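You operate a simulated robot arm through the tools that you are given. There is no shell and no other tool. Be economical: measure what you need, move in short steps, check, and stop when the job is done.

Carry out the task below with a simulated robot arm. There is one attempt and no reset: what you move stays moved.

## Task
Put the cell marked "C5" from the right end of the back counter on top of the blue pack there and the cell that says "X2" on the white card there. Put the small bottle on the right end of the back counter away on the fourth left store shelf from the bottom. Take the waste bottle and put it on the purple tray. Take the yellow sign from the counter under the pegboard and leave it in the white tray. Turn the orange dial to 25. Shut the left sink door. Take the sink plug and leave it on the teal tray. Do these in any order. Set down upright: cell, small bottle, waste bottle.

It is judged by the outcome, as a careful person would: the job done as asked, and still so three seconds after it is handed in. It fails if anything else is knocked over, pushed out of place, dropped, spilled or broken.

## Robot
A 6-joint arm with a two-finger gripper on a trunk, on a base that drives. Base frame: it is fixed to the floor where the robot stands at the start and does not move with it; the origin is under the middle of the robot, x ahead of it, y to its left, z up; the surface under the hand at the start is at about z = 0.9. Lengths are in m, angles in rad, forces in N, time in s.
With the tool pointing down near the work surface it reaches from about 0.1 to 0.84 m from the robot's upright axis, wherever it stands. Its first joint turns from -2.897 to 2.897 rad. Places, roughly: blue pack (7x13x3 cm) [0.4, 0.3, 0.9]; card [0.75, 0.25, 1]; cell [0.75, 0.25, 1]; fourth left store shelf [-4.6, 4.9, 1.3]; left sink door [-4.3, 2.4, 0.4]; orange dial [-6, 1.5, 0.9]; purple tray [-1.5, -1, 1]; sink plug (5x5x5 cm) [-3.9, 1.8, 0.9]; small bottle [0.25, 1, 1]; teal tray [-1.75, -1, 1]; white tray (24x16x4 cm) [0.4, 1.4, 0.9]; yellow sign [0.5, 1.75, 1]. Payload 1.66 kg.
The tool frame sits at the grasp point between the pads (the TCP): z along the fingers, y along the line on which they close. The tips reach 0.016 m beyond it. The gripper opens to 0.111 m. The gripper's body begins 0.104 m behind the TCP.
Orientation is that of the tool frame in the base frame, as [roll, pitch, yaw] about the fixed x, y, z axes, in that order (R = Rz(yaw) Ry(pitch) Rx(roll)). With the fingers straight down and closing along the base's y, the tool's x points along the base's -x, its y along +y and its z along -z.

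## Interface
- The arm moves only by the tool arm_command. Its argument "steps" is a list of rows, each a list of 3 entries, a list of its own where there are three numbers: the turn, a rotation vector about the base's x, y, z in rad, then the shift along the base's x, y, z in cm, then the finger opening in cm, from 0 to 11.1. In form: [[[wx, wy, wz], [x, y, z], hand], ...]. A call has 1 to 8 rows; each row is the pose to reach, as a shift and turn from the pose commanded when the call began. Each row takes 0.2 s and may step no farther than 0.05 m and 0.15 rad from the row before; otherwise, or with a gripper value out of range, the whole call is refused. Where a pose cannot be reached the arm comes as near as it can. A force on the tool above 40 N (or 10 N above the force at the start of the call, whichever is more), or a blocked arm, ends the call early, and 0.2 s more pass. Each finger halts on what it meets, pressing with about 27 N; the grip force reading is that of the motor and also rises with nothing between the fingers. The clock runs only during rows and for 0.2 s after the last one: add rows that repeat a pose to give the fingers time. The reply holds the time, the measured pose of the TCP, the force on the tool along the base axes, the opening and the grip force, in the units named above and with some noise, with the torque about the TCP (base axes, N m) and any sound that the robot's microphone picked up, and new pictures: "show" is both (left out), scene, wrist or none.
- Cameras (640 x 400 px; columns grow to the right, rows downward): "scene" is now at [0.0604, 0.211, 1.6186]; the picture's right is [0.26, -0.97, 0.00], its down [-0.75, -0.20, -0.63] and it looks along [0.61, 0.16, -0.78] (base axes); focal length 293 px, centre (320, 200). "wrist" rides on the gripper at [0.07, 0.013, -0.143] in the tool frame; the picture's right is [-0.19, 0.98, 0.00], its down [-0.87, -0.17, -0.47] and it looks along [-0.46, -0.09, 0.88] (tool axes); focal length 230 px, centre (320, 200). There is no depth. A picture from a camera that has moved, and an enlarged one, comes with that camera's place and axes in the base frame and with its lens. The place of the scene camera against the robot may be out by one fixed shift of up to 0.025 m in any direction.
- lift_body(by): slides the trunk up (or, below 0, down) by that many m; the arm and the scene camera ride with it, the base frame stays. It gives what a move gives, with no picture.
- base_move(legs): drives the robot by 1 to 6 legs, each [ahead, left, turn to the left] in m, m and rad, along the robot's own axes; the way and the turn of a leg run together, so that a leg with both is an arc; at most 1.5 m and 3.142 rad a leg. The arm and the cameras ride along, it lands a little off, and it stops where it bumps. It gives what a move gives, and a new picture of the scene camera.
- turn_head(pan, tilt): turns the head with the scene camera to pan (to the left, within 2.094 rad either way) and tilt (down, from -0.506 to 1.204), counted from straight ahead of the robot. It gives what a move gives, and a new picture of the scene camera.
- close_up(camera, box): a new picture of the part [left, top, right, bottom] of that camera's present view, enlarged. The clock stands still meanwhile.
- hand_in(): hands the job in; it is judged then, once.

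Go step by step. Nothing tells you exact positions but the pictures and the camera data: compare them with the known pose of the tool, close in by small moves and look again before you grip or let go. The budget is 207 turns and 260 pictures, counting those below and the enlarged ones. Unless the task says otherwise, let go and move clear before handing in.

The tools are called after ">>>" as a command line: name --argument value ..., lists and objects as JSON in quotes. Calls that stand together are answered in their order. arm_command: Moves the arm, as the interface text tells. Its arguments: {"type":"object","properties":{"steps":{"type":"array","items":{"type":"array"}},"show":{"type":"string","enum":["both","scene","wrist","none"]}},"required":["steps"]} The other tools are called the same way: lift_body (by) slides the trunk up or down; base_move (legs) drives the base; turn_head (pan, tilt) turns the head that bears the scene camera; close_up (camera, box) takes an enlarged picture of a part of a camera's view; hand_in () hands the job in.

At the start:

```text
time: 0.0
tcp_pos: [0.4916, 0.1578, 1.1559]
tool_rot: [3.14, 0.001, 3.141]
ft_force: [0.2, -0.3, -0.4]
wrist_torque: [-0.02, 0.02, -0.01]
width: 0.1109
finger_force: 0.0
trunk travel left (down, up): [-0.2, 0.39]
robot x, y, heading: [-0.0015, -0.0018, -0.003]
head pan, tilt: [0.26, 0.892]
```

scene: 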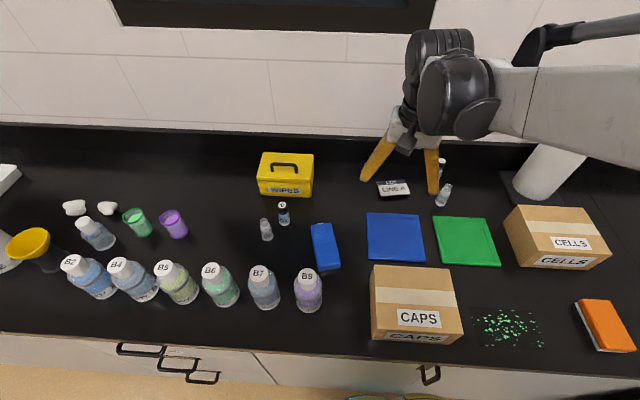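
wrist: 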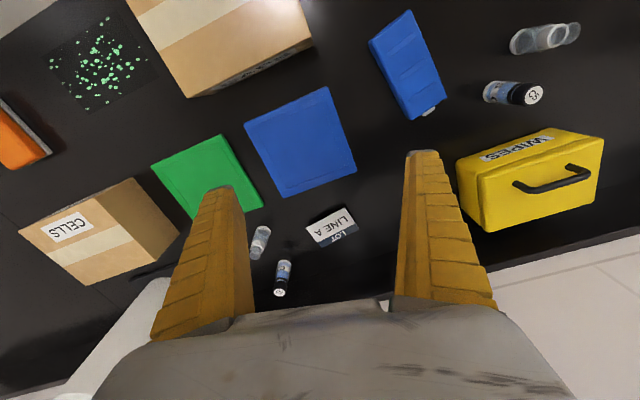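

I see a black counter with small cells near the blue pack and the LINE A card. I'll zoom in to read the labels.

>>> close_up --camera "scene" --box '[240, 140, 480, 290]'

>>> close_up --camera "wrist" --box '[230, 190, 380, 310]'

>>> close_up --camera "wrist" --box '[460, 0, 620, 120]'

>>> turn_head --pan 1.2 --tilt 0.7

```text
2.67 times, centred on (360, 215) of scene
camera zoom: at [0.0604, 0.211, 1.6186], right [0.26, -0.97, 0.0], down [-0.75, -0.2, -0.63], along [0.61, 0.16, -0.78], focal length 782 px, centre (213, 160)
```

zoom: 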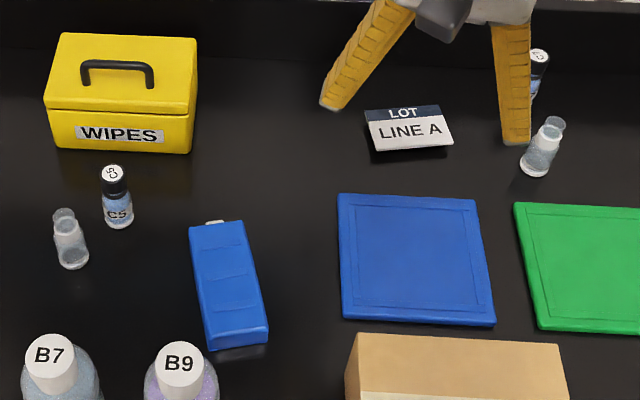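

```text
3.33 times, centred on (305, 250) of wrist
camera zoom: at [0.4213, 0.1707, 1.2971], right [0.19, 0.98, 0.0], down [0.87, -0.17, 0.47], along [0.46, -0.09, -0.88], focal length 767 px, centre (370, 33)
```

zoom: 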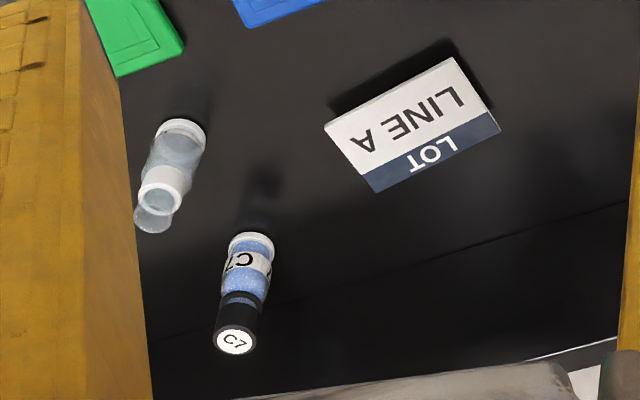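

```text
3.33 times, centred on (540, 60) of wrist
camera zoom: at [0.4213, 0.1707, 1.2971], right [0.19, 0.98, 0.0], down [0.87, -0.17, 0.47], along [0.46, -0.09, -0.88], focal length 767 px, centre (-413, 667)
```

zoom: 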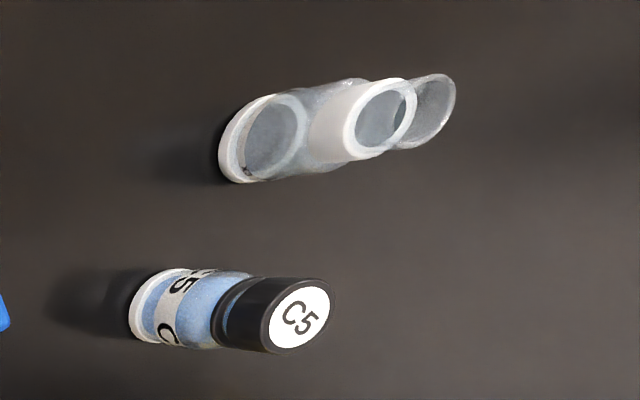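

```text
time: 1.2
tcp_pos: [0.4917, 0.1573, 1.1539]
tool_rot: [3.141, 0.001, -3.141]
ft_force: [-0.2, 0.2, -0.5]
wrist_torque: [0.0, -0.01, -0.01]
width: 0.111
finger_force: 0.1
trunk travel left (down, up): [-0.2, 0.39]
robot x, y, heading: [-0.0024, 0.0011, -0.0]
head pan, tilt: [1.201, 0.7]
camera scene: at [0.0178, 0.2706, 1.6341], right [0.93, -0.36, 0.0], down [-0.23, -0.6, -0.76], along [0.28, 0.71, -0.64], focal length 293 px, centre (320, 200)
```

scene: 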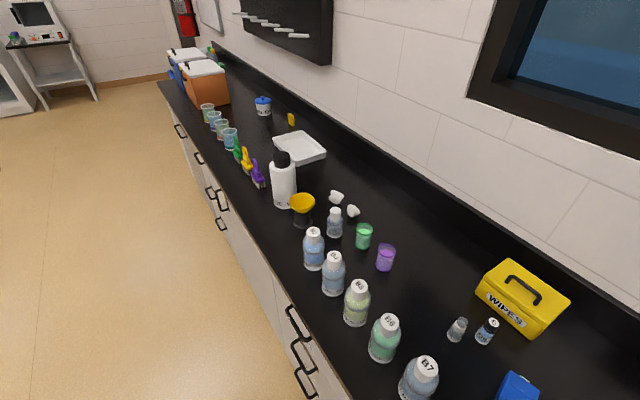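

C5 is by the wipes box and C7 by the card. The X2 label isn't visible yet, so I'll look at the clear cells closely.

>>> turn_head --pan 0.0 --tilt 0.75

>>> close_up --camera "scene" --box '[270, 130, 430, 230]'

>>> close_up --camera "scene" --box '[160, 180, 260, 260]'

```text
time: 2.6
tcp_pos: [0.4914, 0.1572, 1.1558]
tool_rot: [-3.141, 0.0, 3.141]
ft_force: [0.1, -0.5, -0.1]
wrist_torque: [-0.01, 0.01, 0.01]
width: 0.1112
finger_force: 0.1
trunk travel left (down, up): [-0.2, 0.39]
robot x, y, heading: [0.0024, -0.0026, 0.001]
head pan, tilt: [0.0, 0.75]
camera scene: at [0.0699, 0.1915, 1.6299], right [0.0, -1.0, 0.0], down [-0.68, 0.0, -0.73], along [0.73, 0.0, -0.68], focal length 293 px, centre (320, 200)
```

scene: 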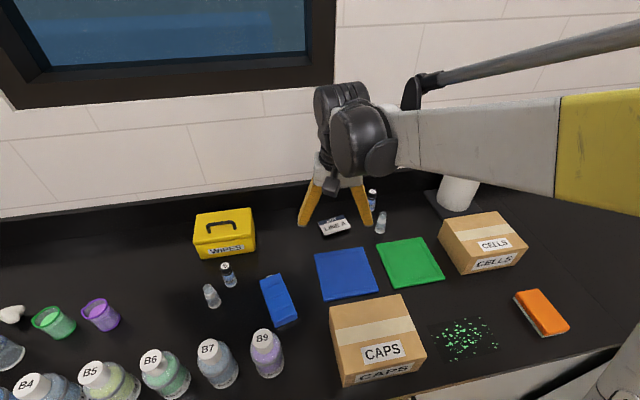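

```text
4.00 times, centred on (350, 180) of scene
camera zoom: at [0.0699, 0.1915, 1.6299], right [0.0, -1.0, 0.0], down [-0.68, 0.0, -0.73], along [0.73, 0.0, -0.68], focal length 1172 px, centre (200, 280)
```

zoom: 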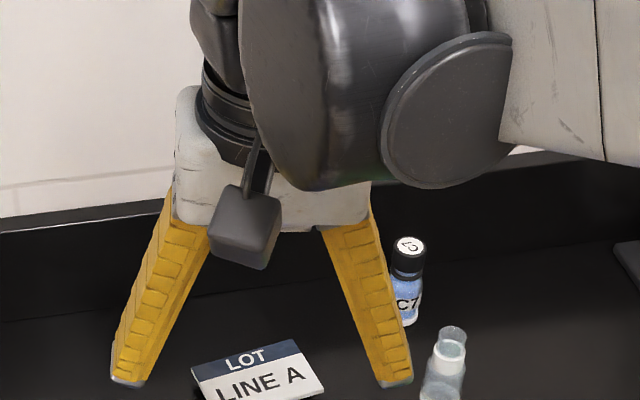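

```text
5.00 times, centred on (210, 220) of scene
camera zoom: at [0.0699, 0.1915, 1.6299], right [0.0, -1.0, 0.0], down [-0.68, 0.0, -0.73], along [0.73, 0.0, -0.68], focal length 1466 px, centre (870, 100)
```

zoom: 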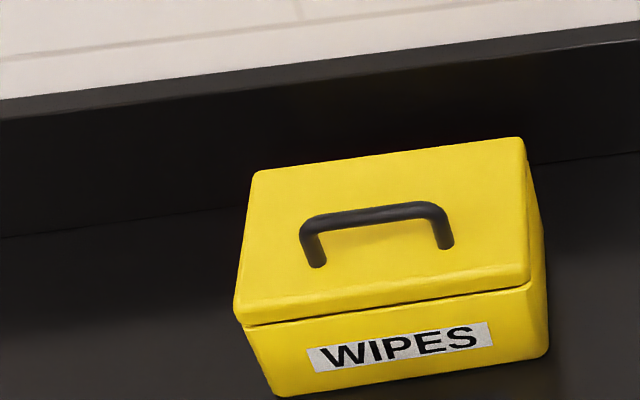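

Looking at the clear cells more tightly for labels.

>>> close_up --camera "scene" --box '[315, 185, 395, 240]'

>>> close_up --camera "scene" --box '[190, 255, 310, 330]'

>>> close_up --camera "scene" --box '[430, 150, 570, 250]'

```text
7.27 times, centred on (355, 212) of scene
camera zoom: at [0.0699, 0.1915, 1.6299], right [0.0, -1.0, 0.0], down [-0.68, 0.0, -0.73], along [0.73, 0.0, -0.68], focal length 2132 px, centre (66, 109)
```

zoom: 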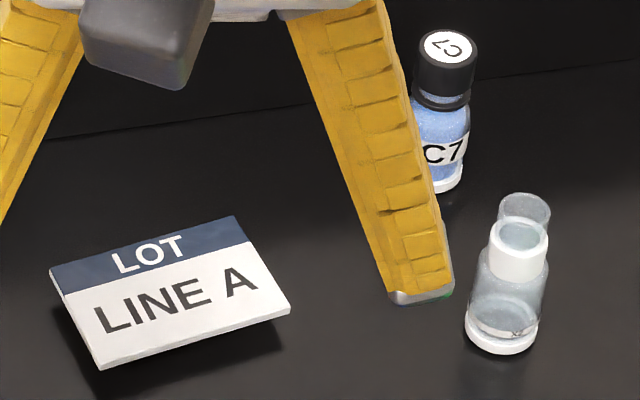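

```text
5.33 times, centred on (250, 292) of scene
camera zoom: at [0.0699, 0.1915, 1.6299], right [0.0, -1.0, 0.0], down [-0.68, 0.0, -0.73], along [0.73, 0.0, -0.68], focal length 1563 px, centre (693, -293)
```

zoom: 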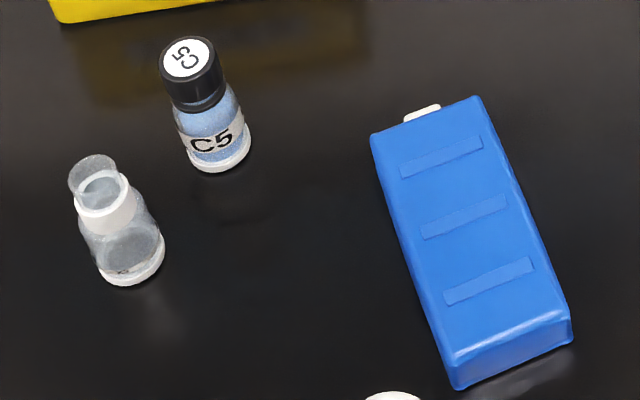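

```text
4.00 times, centred on (500, 200) of scene
camera zoom: at [0.0699, 0.1915, 1.6299], right [0.0, -1.0, 0.0], down [-0.68, 0.0, -0.73], along [0.73, 0.0, -0.68], focal length 1172 px, centre (-400, 200)
```

zoom: 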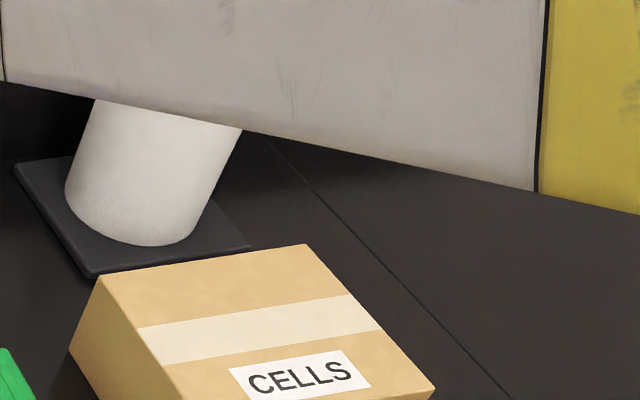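

The open cells seem to have a label on their inner floor; I'll place the wrist camera above the right one.

>>> arm_command --steps '[[[0, 0, 0], [4, -2.5, 0], 11.1], [[0, 0, 0], [8, -5, 0], 11.1], [[0, 0, 0], [12, -7.5, 0], 11.1], [[0, 0, 0], [16, -10, 0], 11.1], [[0, 0, 0], [20, -13, 0], 11.1], [[0, 0, 0], [24, -16, 0], 11.1], [[0, 0, 0], [26, -17, 0], 11.1]]' --show "wrist"

```text
time: 4.2
tcp_pos: [0.7537, -0.0124, 1.1513]
tool_rot: [3.14, -0.001, 3.141]
ft_force: [-0.1, -0.7, 0.1]
wrist_torque: [0.0, 0.02, -0.01]
width: 0.1109
finger_force: 0.0
trunk travel left (down, up): [-0.2, 0.39]
robot x, y, heading: [0.0003, 0.0025, 0.001]
head pan, tilt: [0.0, 0.75]
camera wrist: at [0.6816, 0.0006, 1.2956], right [0.19, 0.98, 0.0], down [0.87, -0.17, 0.47], along [0.46, -0.09, -0.88], focal length 230 px, centre (320, 200)
```

wrist: 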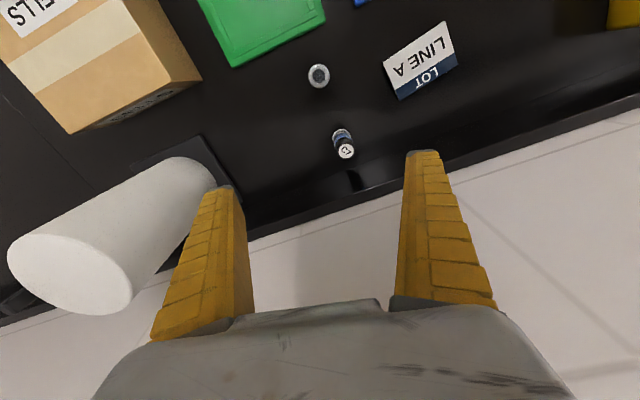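

>>> close_up --camera "wrist" --box '[296, 60, 344, 90]'

>>> close_up --camera "wrist" --box '[360, 0, 480, 110]'

```text
13.33 times, centred on (320, 75) of wrist
camera zoom: at [0.6816, 0.0006, 1.2956], right [0.19, 0.98, 0.0], down [0.87, -0.17, 0.47], along [0.46, -0.09, -0.88], focal length 3068 px, centre (320, 1867)
```

zoom: 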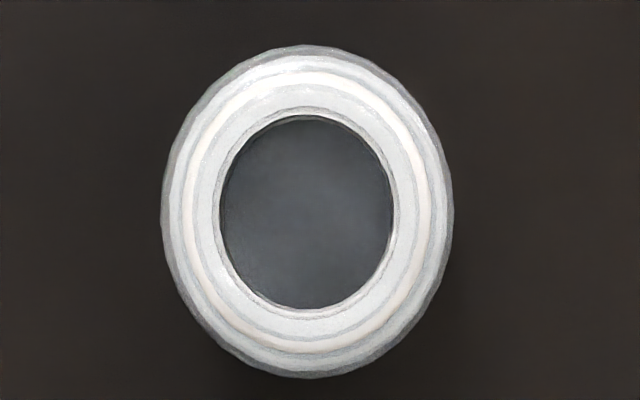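

```text
3.64 times, centred on (420, 55) of wrist
camera zoom: at [0.6816, 0.0006, 1.2956], right [0.19, 0.98, 0.0], down [0.87, -0.17, 0.47], along [0.46, -0.09, -0.88], focal length 837 px, centre (-44, 727)
```

zoom: 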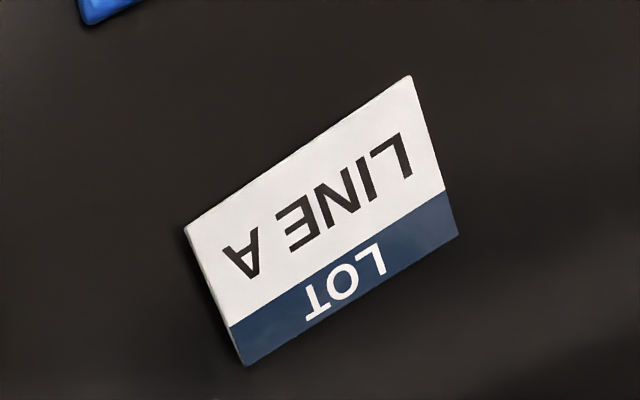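

No text on the floor; labels must face the wall. I'll rotate the hand to look from the other side.

>>> arm_command --steps '[[[0, 0, 0.149], [0, 0, 0], 11.1], [[0, 0, 0.298], [0, 0, 0], 11.1], [[0, 0, 0.447], [0, 0, 0], 11.1], [[0, 0, 0.596], [0, 0, 0], 11.1], [[0, 0, 0.745], [0, 0, 0], 11.1], [[0, 0, 0.894], [0, 0, 0], 11.1], [[0, 0, 1.043], [0, 0, 0], 11.1], [[0, 0, 1.192], [0, 0, 0], 11.1]]' --show "none"

>>> arm_command --steps '[[[0, 0, 0.149], [0, 0, 0], 11.1], [[0, 0, 0.298], [0, 0, 0], 11.1], [[0, 0, 0.447], [0, 0, 0], 11.1], [[0, 0, 0.596], [0, 0, 0], 11.1], [[0, 0, 0.745], [0, 0, 0], 11.1], [[0, 0, 0.894], [0, 0, 0], 11.1], [[0, 0, 1.043], [0, 0, 0], 11.1], [[0, 0, 1.192], [0, 0, 0], 11.1]]' --show "wrist"

```text
time: 6.0
tcp_pos: [0.7523, -0.0108, 1.1557]
tool_rot: [3.141, -0.001, -1.947]
ft_force: [0.7, 0.0, -0.4]
wrist_torque: [0.03, -0.02, 0.03]
width: 0.1108
finger_force: 0.1
trunk travel left (down, up): [-0.2, 0.39]
robot x, y, heading: [-0.003, -0.0003, -0.002]
head pan, tilt: [0.0, 0.75]
```

```text
time: 7.8
tcp_pos: [0.7517, -0.0118, 1.154]
tool_rot: [-3.141, 0.001, -0.755]
ft_force: [0.2, 0.1, -0.5]
wrist_torque: [0.02, -0.01, 0.0]
width: 0.1108
finger_force: 0.1
trunk travel left (down, up): [-0.2, 0.39]
robot x, y, heading: [0.002, 0.0039, 0.003]
head pan, tilt: [0.0, 0.75]
camera wrist: at [0.7929, -0.0696, 1.2973], right [-0.81, -0.59, 0.0], down [-0.52, 0.71, 0.47], along [-0.28, 0.38, -0.88], focal length 230 px, centre (320, 200)
```

wrist: 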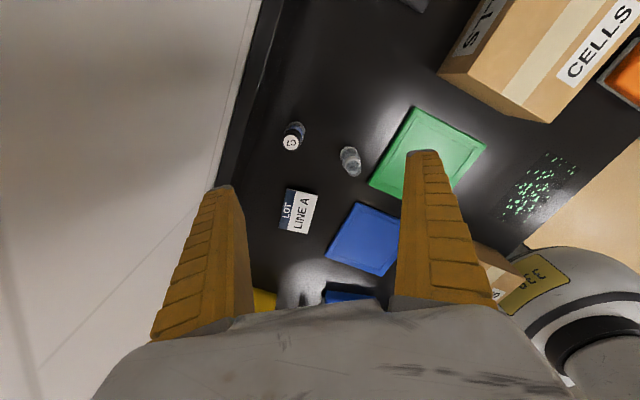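

>>> close_up --camera "wrist" --box '[325, 140, 375, 180]'

>>> close_up --camera "wrist" --box '[250, 110, 330, 240]'

```text
10.00 times, centred on (350, 160) of wrist
camera zoom: at [0.7929, -0.0696, 1.2973], right [-0.81, -0.59, 0.0], down [-0.52, 0.71, 0.47], along [-0.28, 0.38, -0.88], focal length 2301 px, centre (20, 600)
```

zoom: 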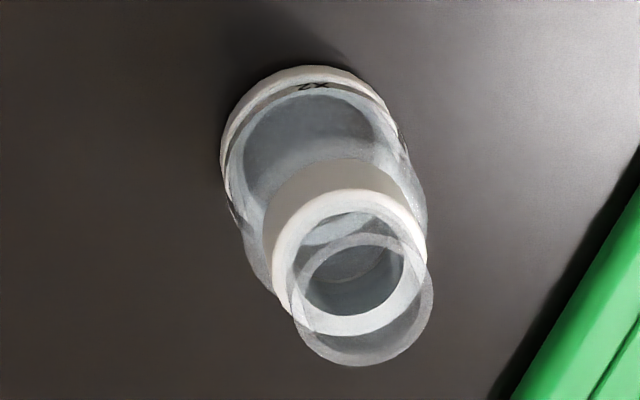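

```text
3.08 times, centred on (290, 175) of wrist
camera zoom: at [0.7929, -0.0696, 1.2973], right [-0.81, -0.59, 0.0], down [-0.52, 0.71, 0.47], along [-0.28, 0.38, -0.88], focal length 708 px, centre (412, 277)
```

zoom: 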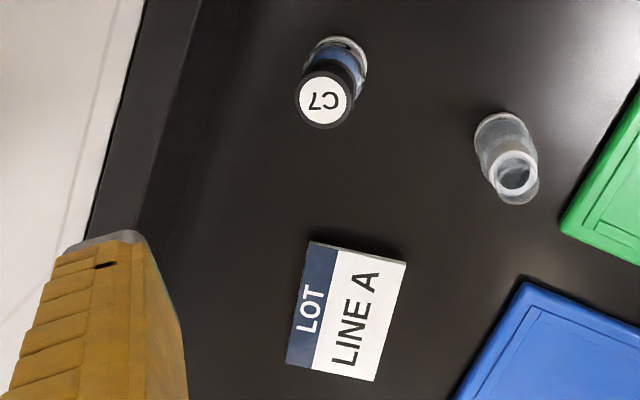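

>>> close_up --camera "wrist" --box '[345, 144, 365, 156]'

```text
16.00 times, centred on (355, 150) of wrist
camera zoom: at [0.7929, -0.0696, 1.2973], right [-0.81, -0.59, 0.0], down [-0.52, 0.71, 0.47], along [-0.28, 0.38, -0.88], focal length 3681 px, centre (-240, 1000)
```

zoom: 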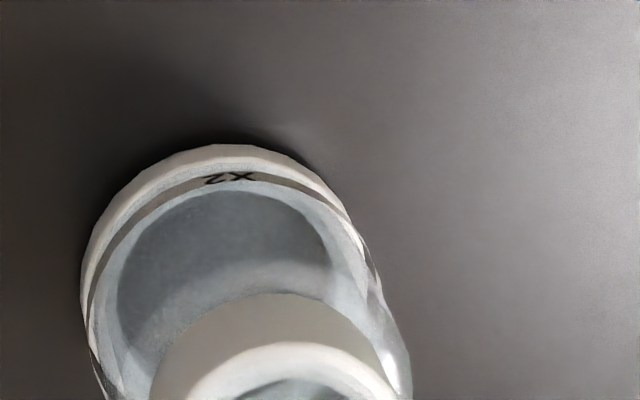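

X2 is the open cell at about (0.678, 0.0), with C7 behind it at (0.783, 0.013) and the card centred near (0.687, 0.147). I'll move above the cell and check before descending.

>>> arm_command --steps '[[[0, 0, 0], [-4, 0.6, 0], 9], [[0, 0, 0], [-7.4, 1.2, 0], 7], [[0, 0, 0], [-7.4, 1.2, -4.5], 7], [[0, 0, 0], [-7.4, 1.2, -9], 7], [[0, 0, 0], [-7.4, 1.2, -12], 7]]'

```text
time: 9.0
tcp_pos: [0.6751, 0.001, 1.032]
tool_rot: [-3.142, 0.0, -0.757]
ft_force: [-0.3, 0.9, 0.0]
wrist_torque: [-0.02, 0.02, -0.02]
width: 0.0718
finger_force: 0.7
trunk travel left (down, up): [-0.2, 0.39]
robot x, y, heading: [0.0013, 0.0007, -0.001]
head pan, tilt: [0.0, 0.75]
camera scene: at [0.0703, 0.1914, 1.6299], right [0.0, -1.0, 0.0], down [-0.68, 0.0, -0.73], along [0.73, 0.0, -0.68], focal length 293 px, centre (320, 200)
camera wrist: at [0.7156, -0.0573, 1.1747], right [-0.81, -0.58, 0.0], down [-0.51, 0.72, 0.47], along [-0.28, 0.38, -0.88], focal length 230 px, centre (320, 200)
```

scene: 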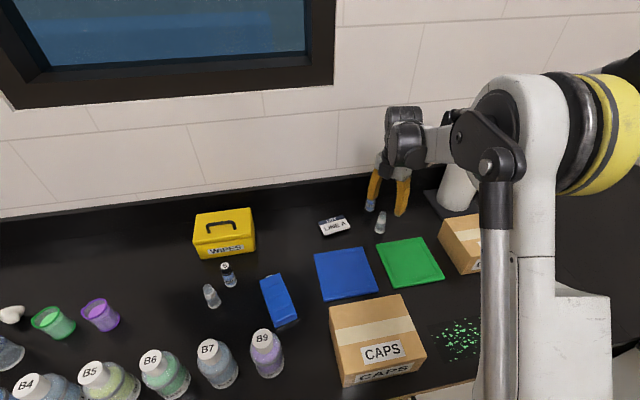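
wrist: 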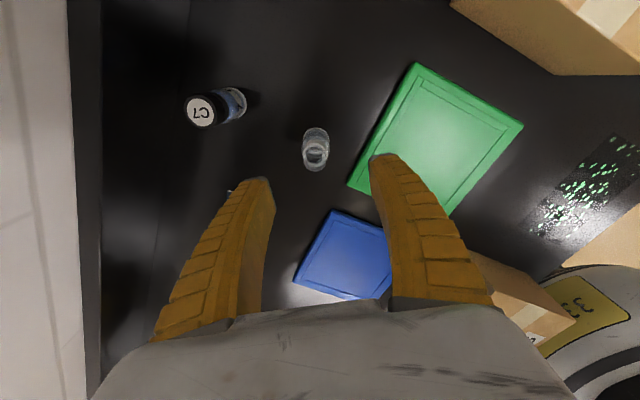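

>>> close_up --camera "wrist" --box '[290, 115, 346, 180]'

```text
6.15 times, centred on (318, 148) of wrist
camera zoom: at [0.7156, -0.0573, 1.1747], right [-0.81, -0.58, 0.0], down [-0.51, 0.72, 0.47], along [-0.28, 0.38, -0.88], focal length 1416 px, centre (332, 523)
```

zoom: 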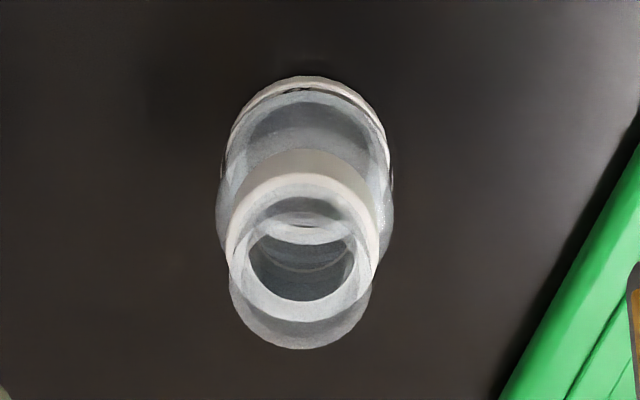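

>>> arm_command --steps '[[[0, 0, 0], [0.6, -0.3, -3], 7], [[0, 0, 0], [0.6, -0.3, -7], 7], [[0, 0, 0], [0.6, -0.3, -10], 7], [[0, 0, 0], [0.6, -0.3, -10], 5], [[0, 0, 0], [0.6, -0.3, -10], 3.5], [[0, 0, 0], [0.6, -0.3, -10], 2.6], [[0, 0, 0], [0.6, -0.3, -10], 2.6]]' --show "wrist"

```text
time: 10.6
tcp_pos: [0.683, -0.0018, 0.9347]
tool_rot: [3.14, 0.001, -0.757]
ft_force: [0.0, 0.2, -0.3]
wrist_torque: [0.0, 0.02, 0.0]
width: 0.0287
finger_force: 2.4
trunk travel left (down, up): [-0.2, 0.39]
robot x, y, heading: [0.0032, -0.0016, -0.006]
head pan, tilt: [0.0, 0.75]
camera wrist: at [0.7238, -0.0604, 1.0778], right [-0.81, -0.58, 0.0], down [-0.51, 0.72, 0.47], along [-0.28, 0.38, -0.88], focal length 230 px, centre (320, 200)
```

wrist: 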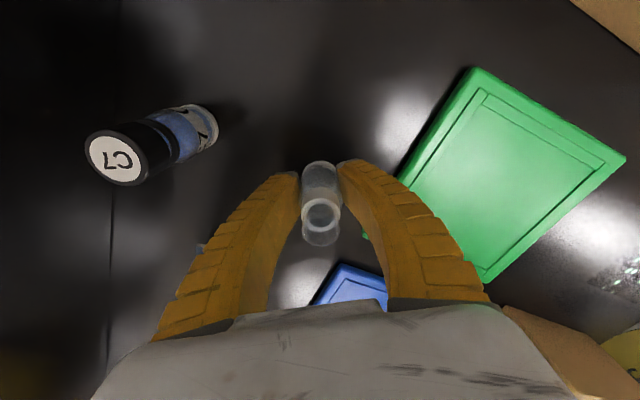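

Fingers meet the cell at 2.9 cm. I'll firm the grip and lift it.

>>> arm_command --steps '[[[0, 0, 0], [0, 0, 0], 2.0], [[0, 0, 0], [0, 0, 0], 2.0], [[0, 0, 0], [0, 0, 3], 2.0], [[0, 0, 0], [0, 0, 7], 2.0]]' --show "wrist"

```text
time: 11.6
tcp_pos: [0.6843, -0.0023, 1.0064]
tool_rot: [3.141, -0.001, -0.759]
ft_force: [0.4, -0.2, -0.3]
wrist_torque: [0.03, -0.02, 0.01]
width: 0.0247
finger_force: 14.6
trunk travel left (down, up): [-0.2, 0.39]
robot x, y, heading: [0.001, 0.002, -0.004]
head pan, tilt: [0.0, 0.75]
camera wrist: at [0.7254, -0.0596, 1.148], right [-0.81, -0.58, 0.0], down [-0.51, 0.72, 0.47], along [-0.27, 0.38, -0.88], focal length 230 px, centre (320, 200)
```

wrist: 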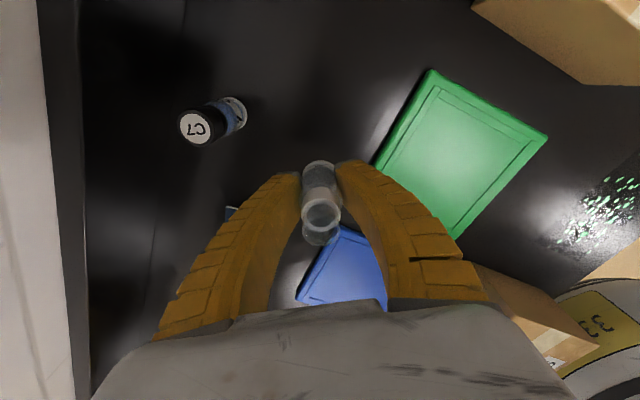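

>>> arm_command --steps '[[[0, 0, 0], [0, 4.5, 1], 2.0], [[0, 0, 0], [0.1, 9, 1], 2.0], [[0, 0, 0], [0.2, 13, 1], 2.0], [[0, 0, 0], [0.3, 14.9, 1], 2.0], [[0, 0, 0], [0.3, 14.9, -2], 2.0]]'

>>> close_up --camera "wrist" --box '[260, 120, 400, 260]'

>>> close_up --camera "scene" --box '[300, 190, 380, 240]'

```text
time: 12.8
tcp_pos: [0.6865, 0.1457, 0.9825]
tool_rot: [-3.141, 0.0, -0.757]
ft_force: [0.4, 0.2, -1.4]
wrist_torque: [0.01, -0.03, 0.02]
width: 0.0212
finger_force: 27.3
trunk travel left (down, up): [-0.2, 0.39]
robot x, y, heading: [-0.0018, -0.0005, 0.001]
head pan, tilt: [0.0, 0.75]
camera scene: at [0.0704, 0.1913, 1.6298], right [0.0, -1.0, 0.0], down [-0.68, 0.0, -0.73], along [0.73, 0.0, -0.68], focal length 293 px, centre (320, 200)
camera wrist: at [0.7271, 0.0867, 1.1256], right [-0.81, -0.58, 0.0], down [-0.51, 0.72, 0.47], along [-0.28, 0.38, -0.88], focal length 230 px, centre (320, 200)
```

scene: 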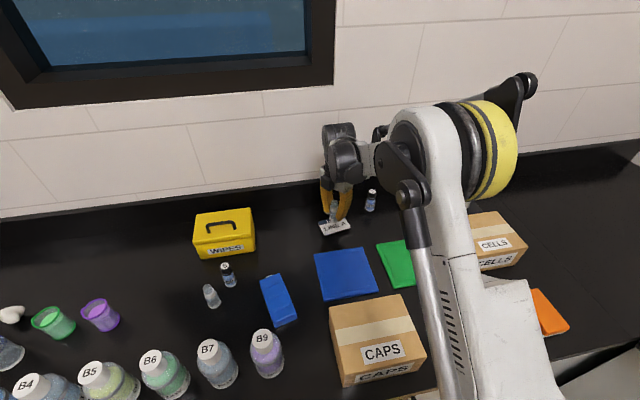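
wrist: 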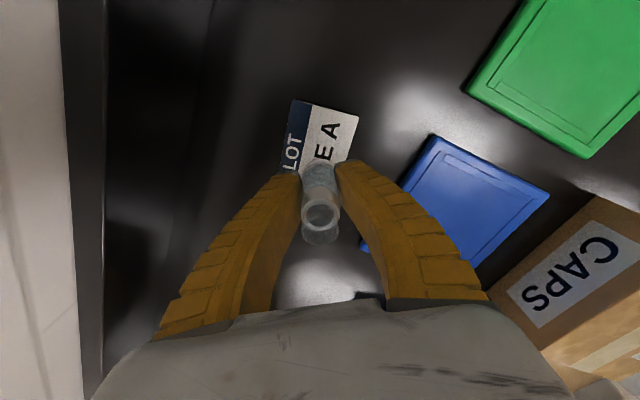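

```text
2.86 times, centred on (330, 190) of wrist
camera zoom: at [0.7271, 0.0867, 1.1256], right [-0.81, -0.58, 0.0], down [-0.51, 0.72, 0.47], along [-0.28, 0.38, -0.88], focal length 657 px, centre (291, 229)
```

zoom: 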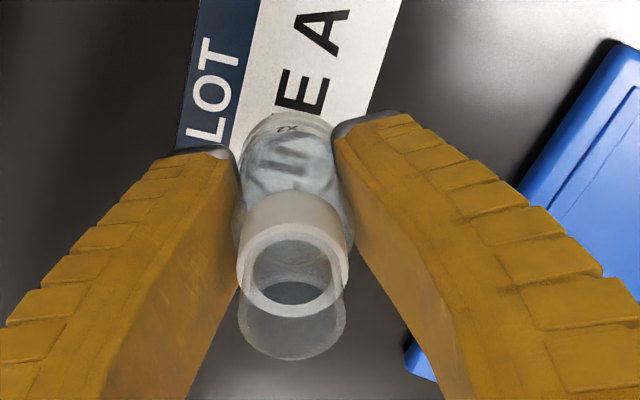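

```text
8.00 times, centred on (340, 215) of scene
camera zoom: at [0.0704, 0.1913, 1.6298], right [0.0, -1.0, 0.0], down [-0.68, 0.0, -0.73], along [0.73, 0.0, -0.68], focal length 2345 px, centre (160, 80)
```

zoom: 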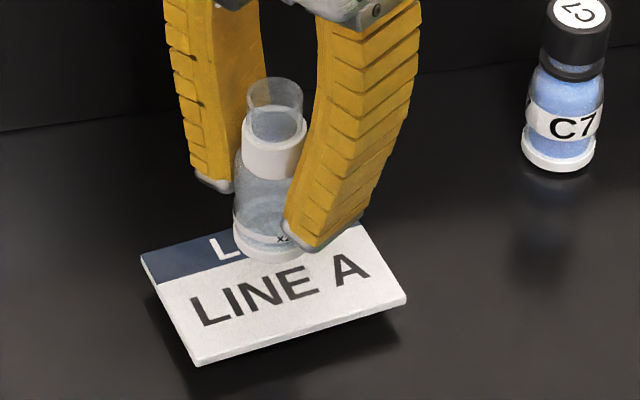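

X2 confirmed, cell hanging over the card. Lowering slowly.

>>> arm_command --steps '[[[0, 0, 0], [0, -0.4, -1], 2.0], [[0, 0, 0], [0, -0.4, -2], 2.0], [[0, 0, 0], [0, -0.4, -2.6], 2.0], [[0, 0, 0], [0, -0.4, -3], 2.0]]' --show "none"

>>> close_up --camera "scene" --box '[300, 190, 380, 240]'

```text
time: 13.8
tcp_pos: [0.686, 0.1408, 0.9525]
tool_rot: [-3.141, 0.0, -0.757]
ft_force: [0.7, -0.2, -0.2]
wrist_torque: [0.04, -0.01, 0.01]
width: 0.0211
finger_force: 26.9
trunk travel left (down, up): [-0.2, 0.39]
robot x, y, heading: [-0.0012, -0.0013, 0.005]
head pan, tilt: [0.0, 0.75]
```

```text
8.00 times, centred on (340, 215) of scene
camera zoom: at [0.0699, 0.1914, 1.6299], right [0.0, -1.0, 0.0], down [-0.68, 0.0, -0.73], along [0.73, 0.0, -0.68], focal length 2345 px, centre (160, 80)
```

zoom: 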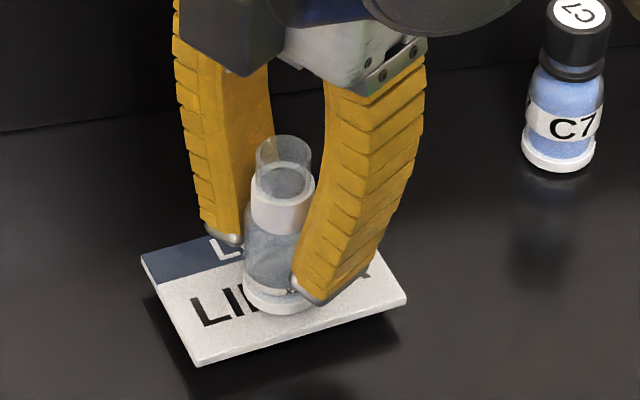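

>>> arm_command --steps '[[[0, 0, 0], [0, 0, -0.3], 2.0], [[0, 0, 0], [0, 0, -0.5], 2.0], [[0, 0, 0], [0, 0, -0.7], 2.0], [[0, 0, 0], [0, 0, -0.9], 2.0], [[0, 0, 0], [0, 0, -1.05], 2.0]]' --show "none"

>>> close_up --camera "scene" --box '[300, 190, 380, 240]'

```text
time: 15.0
tcp_pos: [0.6841, 0.1423, 0.9462]
tool_rot: [-3.14, 0.0, -0.758]
ft_force: [-0.6, -1.0, 24.4]
wrist_torque: [-0.13, -0.06, 0.02]
width: 0.0291
finger_force: 27.9
trunk travel left (down, up): [-0.2, 0.39]
robot x, y, heading: [0.0053, -0.0013, -0.003]
head pan, tilt: [0.0, 0.75]
```

```text
8.00 times, centred on (340, 215) of scene
camera zoom: at [0.0674, 0.1908, 1.6302], right [0.0, -1.0, 0.0], down [-0.68, 0.0, -0.73], along [0.73, 0.0, -0.68], focal length 2345 px, centre (160, 80)
```

zoom: 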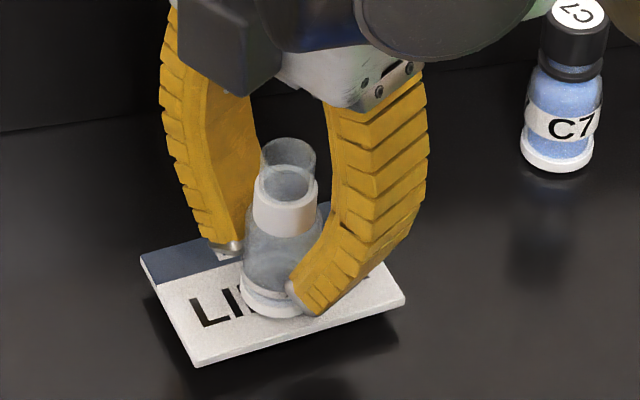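

Contact made. I'll ease off and release, opening gently, then rise.

>>> arm_command --steps '[[[0, 0, 0], [0, 0, 0.3], 2.0], [[0, 0, 0], [0, 0, 0.45], 2.0]]' --show "none"

>>> arm_command --steps '[[[0, 0, 0], [0, 0, 0], 3], [[0, 0, 0], [0, 0, 0], 4], [[0, 0, 0], [0, 0, 0], 5.5], [[0, 0, 0], [0, 0, 0], 7]]' --show "wrist"

>>> close_up --camera "scene" --box '[300, 190, 380, 240]'

```text
time: 15.6
tcp_pos: [0.6846, 0.1415, 0.9491]
tool_rot: [-3.141, 0.001, -0.758]
ft_force: [-1.6, -1.3, 5.7]
wrist_torque: [0.04, 0.06, 0.04]
width: 0.0247
finger_force: 26.7
trunk travel left (down, up): [-0.2, 0.39]
robot x, y, heading: [-0.0, 0.0019, 0.002]
head pan, tilt: [0.0, 0.75]
```

```text
time: 16.6
tcp_pos: [0.6859, 0.1423, 0.9485]
tool_rot: [-3.141, 0.0, -0.759]
ft_force: [0.5, 0.6, 0.3]
wrist_torque: [0.01, 0.05, 0.03]
width: 0.0718
finger_force: 1.0
trunk travel left (down, up): [-0.2, 0.39]
robot x, y, heading: [0.0001, -0.0021, -0.0]
head pan, tilt: [0.0, 0.75]
camera wrist: at [0.7271, 0.0842, 1.0912], right [-0.81, -0.58, 0.0], down [-0.51, 0.72, 0.47], along [-0.28, 0.38, -0.88], focal length 230 px, centre (320, 200)
```

wrist: 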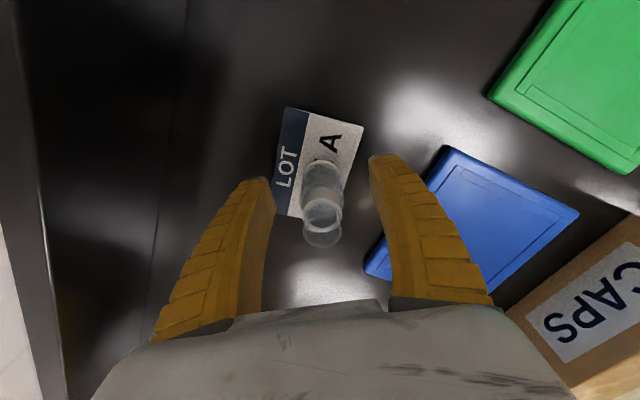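

```text
8.00 times, centred on (340, 215) of scene
camera zoom: at [0.0699, 0.1914, 1.6299], right [0.0, -1.0, 0.0], down [-0.68, 0.0, -0.73], along [0.73, 0.0, -0.68], focal length 2345 px, centre (160, 80)
```

zoom: 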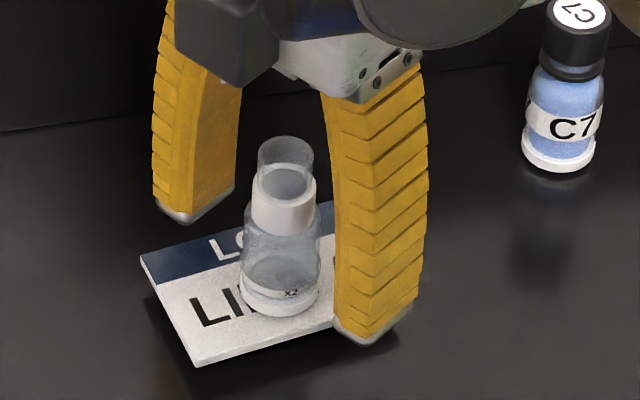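

X2 stands upright on the card. Rising and heading above C5 at about (0.488, 0.447).

>>> arm_command --steps '[[[0, 0, 0], [0, 0, 4.5], 7], [[0, 0, 0], [0, 0, 9], 7], [[0, 0, 0], [0, 0, 13.5], 7], [[0, 0, 0], [-2.5, 4, 13.5], 7], [[0, 0, 0], [-5, 8, 13.5], 7], [[0, 0, 0], [-7.5, 12, 13.5], 7], [[0, 0, 0], [-10, 16, 13.5], 7], [[0, 0, 0], [-12.5, 20, 13.5], 7]]' --show "none"

>>> arm_command --steps '[[[0, 0, 0], [-2.5, 4, 0], 7], [[0, 0, 0], [-5, 8, 0], 7], [[0, 0, 0], [-7.1, 10.5, 0], 7]]'

```text
time: 18.4
tcp_pos: [0.5578, 0.3462, 1.083]
tool_rot: [3.139, 0.002, -0.758]
ft_force: [-0.2, -0.2, 0.4]
wrist_torque: [0.01, 0.01, -0.02]
width: 0.0715
finger_force: 0.9
trunk travel left (down, up): [-0.2, 0.39]
robot x, y, heading: [-0.0005, -0.0019, 0.003]
head pan, tilt: [0.0, 0.75]
```

```text
time: 19.2
tcp_pos: [0.4888, 0.4498, 1.0818]
tool_rot: [3.141, -0.002, -0.757]
ft_force: [0.1, 1.1, 0.0]
wrist_torque: [-0.01, -0.04, 0.0]
width: 0.0716
finger_force: 1.0
trunk travel left (down, up): [-0.2, 0.39]
robot x, y, heading: [-0.001, 0.0005, -0.005]
head pan, tilt: [0.0, 0.75]
camera scene: at [0.0695, 0.1917, 1.6299], right [0.0, -1.0, 0.0], down [-0.68, 0.0, -0.73], along [0.73, 0.0, -0.68], focal length 293 px, centre (320, 200)
camera wrist: at [0.5304, 0.3922, 1.2251], right [-0.81, -0.58, 0.0], down [-0.51, 0.72, 0.47], along [-0.27, 0.38, -0.88], focal length 230 px, centre (320, 200)
```

scene: 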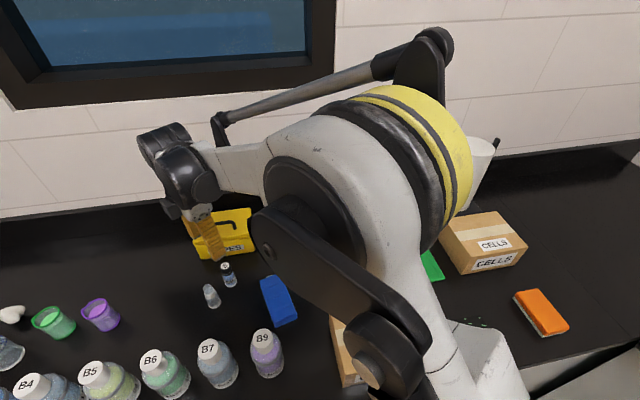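
wrist: 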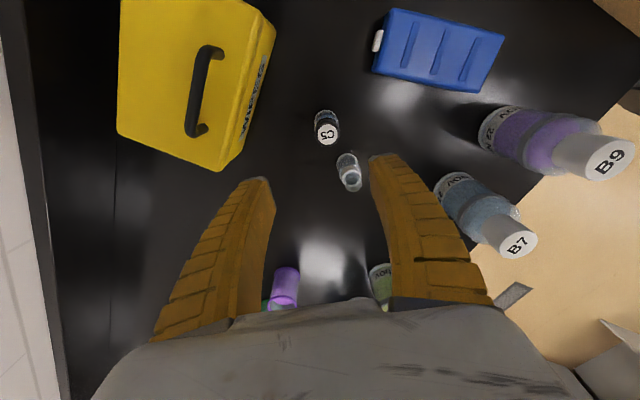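

>>> close_up --camera "wrist" --box '[290, 90, 380, 200]'

```text
3.64 times, centred on (335, 145) of wrist
camera zoom: at [0.5304, 0.3922, 1.2251], right [-0.81, -0.58, 0.0], down [-0.51, 0.72, 0.47], along [-0.27, 0.38, -0.88], focal length 837 px, centre (266, 400)
```

zoom: 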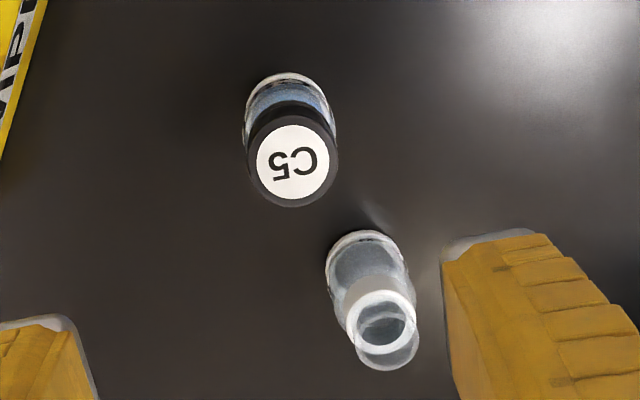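

C5 base at (0.492, 0.430). Descending onto it.

>>> arm_command --steps '[[[0, 0, 0], [0.3, -2, 0], 6.5], [[0, 0, 0], [0.3, -2, -4.5], 6.5], [[0, 0, 0], [0.3, -2, -8], 6.5]]' --show "wrist"

>>> close_up --camera "wrist" --box '[260, 80, 400, 240]'

```text
time: 20.0
tcp_pos: [0.4926, 0.4283, 1.0034]
tool_rot: [-3.141, 0.0, -0.757]
ft_force: [-1.0, 0.8, 0.3]
wrist_torque: [-0.02, -0.05, 0.01]
width: 0.0668
finger_force: 1.7
trunk travel left (down, up): [-0.2, 0.39]
robot x, y, heading: [-0.0009, 0.0022, 0.001]
head pan, tilt: [0.0, 0.75]
camera wrist: at [0.5351, 0.3708, 1.145], right [-0.81, -0.58, 0.0], down [-0.51, 0.72, 0.47], along [-0.28, 0.38, -0.88], focal length 230 px, centre (320, 200)
```

wrist: 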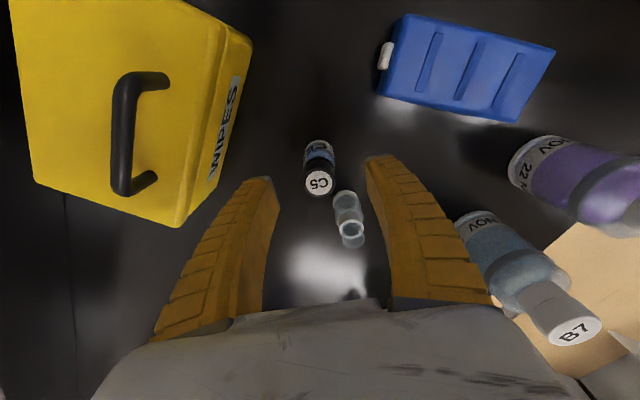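

```text
2.50 times, centred on (330, 160) of wrist
camera zoom: at [0.5351, 0.3708, 1.145], right [-0.81, -0.58, 0.0], down [-0.51, 0.72, 0.47], along [-0.28, 0.38, -0.88], focal length 575 px, centre (295, 300)
```

zoom: 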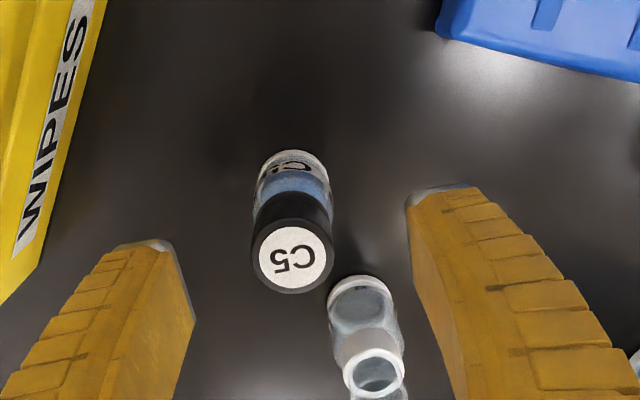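

>>> arm_command --steps '[[[0, 0, 0], [0, 0.1, -3.5], 6.5], [[0, 0, 0], [0, 0.1, -6.8], 6.5], [[0, 0, 0], [0, 0.1, -6.8], 5], [[0, 0, 0], [0, 0.1, -6.8], 3.5], [[0, 0, 0], [0, 0.1, -6.8], 2.2], [[0, 0, 0], [0, 0.1, -6.8], 2.2], [[0, 0, 0], [0, 0.1, -3.5], 2.2], [[0, 0, 0], [0, 0.1, 1], 2.2]]' --show "wrist"

```text
time: 21.8
tcp_pos: [0.4964, 0.4273, 1.0128]
tool_rot: [-3.141, -0.001, -0.759]
ft_force: [0.3, -0.3, -1.0]
wrist_torque: [0.01, -0.01, 0.01]
width: 0.0244
finger_force: 26.1
trunk travel left (down, up): [-0.2, 0.39]
robot x, y, heading: [0.0027, -0.0006, 0.002]
head pan, tilt: [0.0, 0.75]
camera wrist: at [0.5374, 0.369, 1.1543], right [-0.81, -0.58, 0.0], down [-0.51, 0.72, 0.47], along [-0.27, 0.38, -0.88], focal length 230 px, centre (320, 200)
```

wrist: 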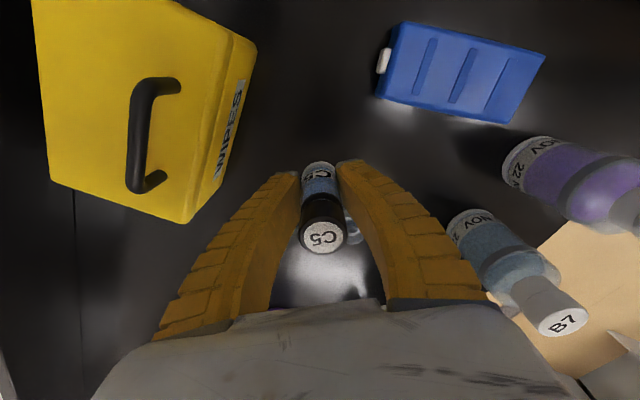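

>>> arm_command --steps '[[[0, 0, 0], [-1.5, -4, 1], 2.2], [[0, 0, 0], [-3.5, -8, 1], 2.2], [[0, 0, 0], [-5.5, -12, 1], 2.2], [[0, 0, 0], [-6.3, -12.9, 1], 2.2], [[0, 0, 0], [-6.3, -12.9, -1], 2.2]]'

>>> close_up --camera "scene" --box '[220, 220, 340, 340]'

```text
time: 23.0
tcp_pos: [0.4306, 0.2978, 1.0043]
tool_rot: [-3.14, 0.002, -0.756]
ft_force: [0.4, 0.8, -0.6]
wrist_torque: [-0.01, 0.03, -0.01]
width: 0.0242
finger_force: 25.9
trunk travel left (down, up): [-0.2, 0.39]
robot x, y, heading: [0.0003, -0.0017, -0.004]
head pan, tilt: [0.0, 0.75]
camera scene: at [0.0703, 0.1919, 1.6298], right [0.0, -1.0, 0.0], down [-0.68, 0.0, -0.73], along [0.73, 0.0, -0.68], focal length 293 px, centre (320, 200)
camera wrist: at [0.4721, 0.2399, 1.1459], right [-0.81, -0.58, 0.0], down [-0.51, 0.72, 0.47], along [-0.28, 0.38, -0.88], focal length 230 px, centre (320, 200)
```

scene: 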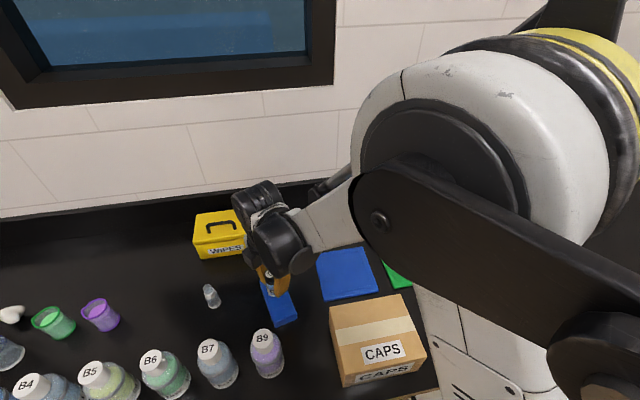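
wrist: 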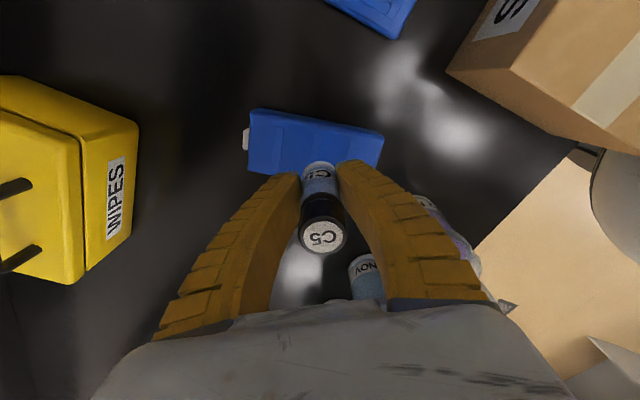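

```text
3.33 times, centred on (280, 280) of scene
camera zoom: at [0.0703, 0.1919, 1.6298], right [0.0, -1.0, 0.0], down [-0.68, 0.0, -0.73], along [0.73, 0.0, -0.68], focal length 977 px, centre (453, -67)
```

zoom: 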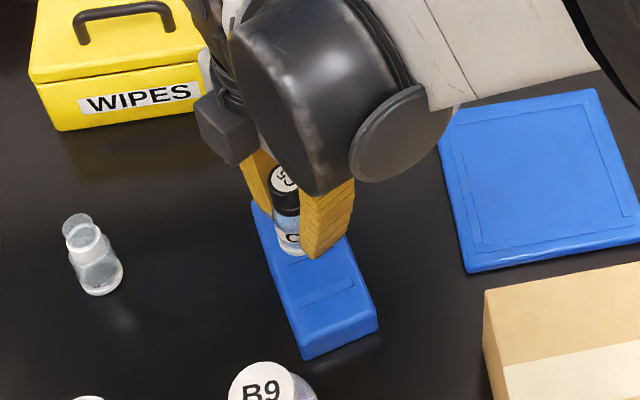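

>>> close_up --camera "wrist" --box '[220, 80, 420, 220]'

```text
2.86 times, centred on (320, 150) of wrist
camera zoom: at [0.4721, 0.2399, 1.1459], right [-0.81, -0.58, 0.0], down [-0.51, 0.72, 0.47], along [-0.28, 0.38, -0.88], focal length 657 px, centre (320, 343)
```

zoom: 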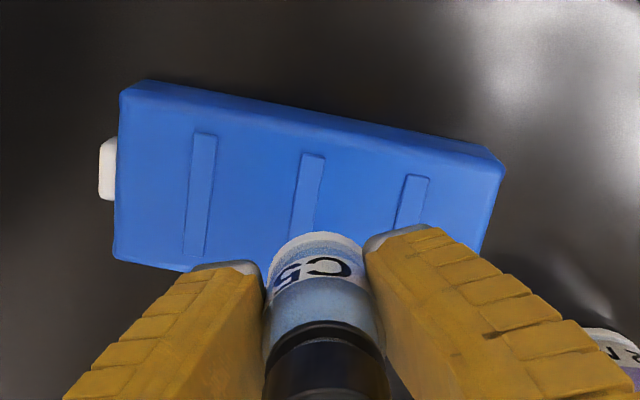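

>>> arm_command --steps '[[[0, 0, 0], [2.2, 0.4, 0], 2.2], [[0, 0, 0], [2.2, 0.4, -2.5], 2.2], [[0, 0, 0], [2.2, 0.4, -3], 2.2]]' --show "wrist"

>>> close_up --camera "scene" --box '[240, 250, 320, 330]'

>>> close_up --camera "wrist" --box '[220, 80, 420, 220]'

```text
time: 23.8
tcp_pos: [0.4537, 0.3026, 0.9745]
tool_rot: [3.141, 0.001, -0.756]
ft_force: [1.0, 0.3, -0.4]
wrist_torque: [0.02, -0.01, -0.01]
width: 0.0237
finger_force: 25.9
trunk travel left (down, up): [-0.2, 0.39]
robot x, y, heading: [0.0018, 0.0043, -0.001]
head pan, tilt: [0.0, 0.75]
camera wrist: at [0.4941, 0.2449, 1.1168], right [-0.81, -0.58, 0.0], down [-0.51, 0.72, 0.47], along [-0.28, 0.38, -0.88], focal length 230 px, centre (320, 200)
```

wrist: 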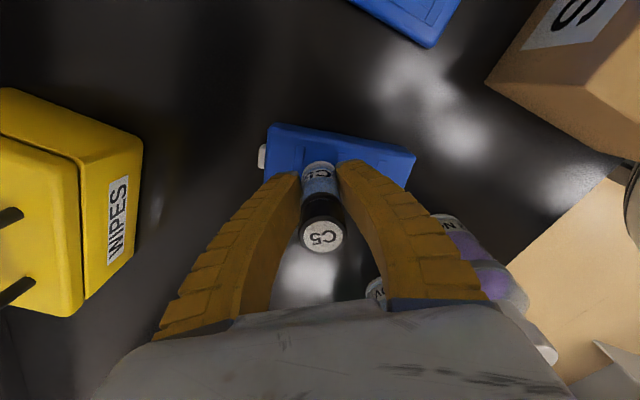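

```text
5.00 times, centred on (280, 290) of scene
camera zoom: at [0.0698, 0.1914, 1.6299], right [0.0, -1.0, 0.0], down [-0.68, 0.0, -0.73], along [0.73, 0.0, -0.68], focal length 1466 px, centre (520, -250)
```

zoom: 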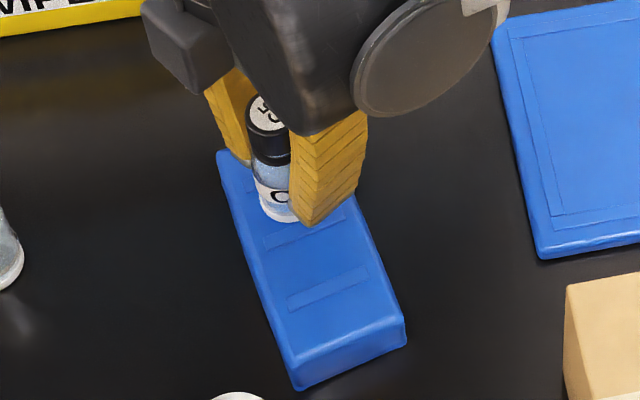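

```text
2.86 times, centred on (320, 150) of wrist
camera zoom: at [0.4941, 0.2449, 1.1168], right [-0.81, -0.58, 0.0], down [-0.51, 0.72, 0.47], along [-0.28, 0.38, -0.88], focal length 657 px, centre (320, 343)
```

zoom: 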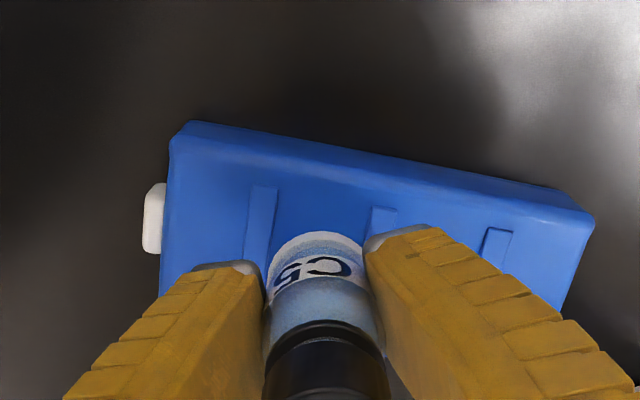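

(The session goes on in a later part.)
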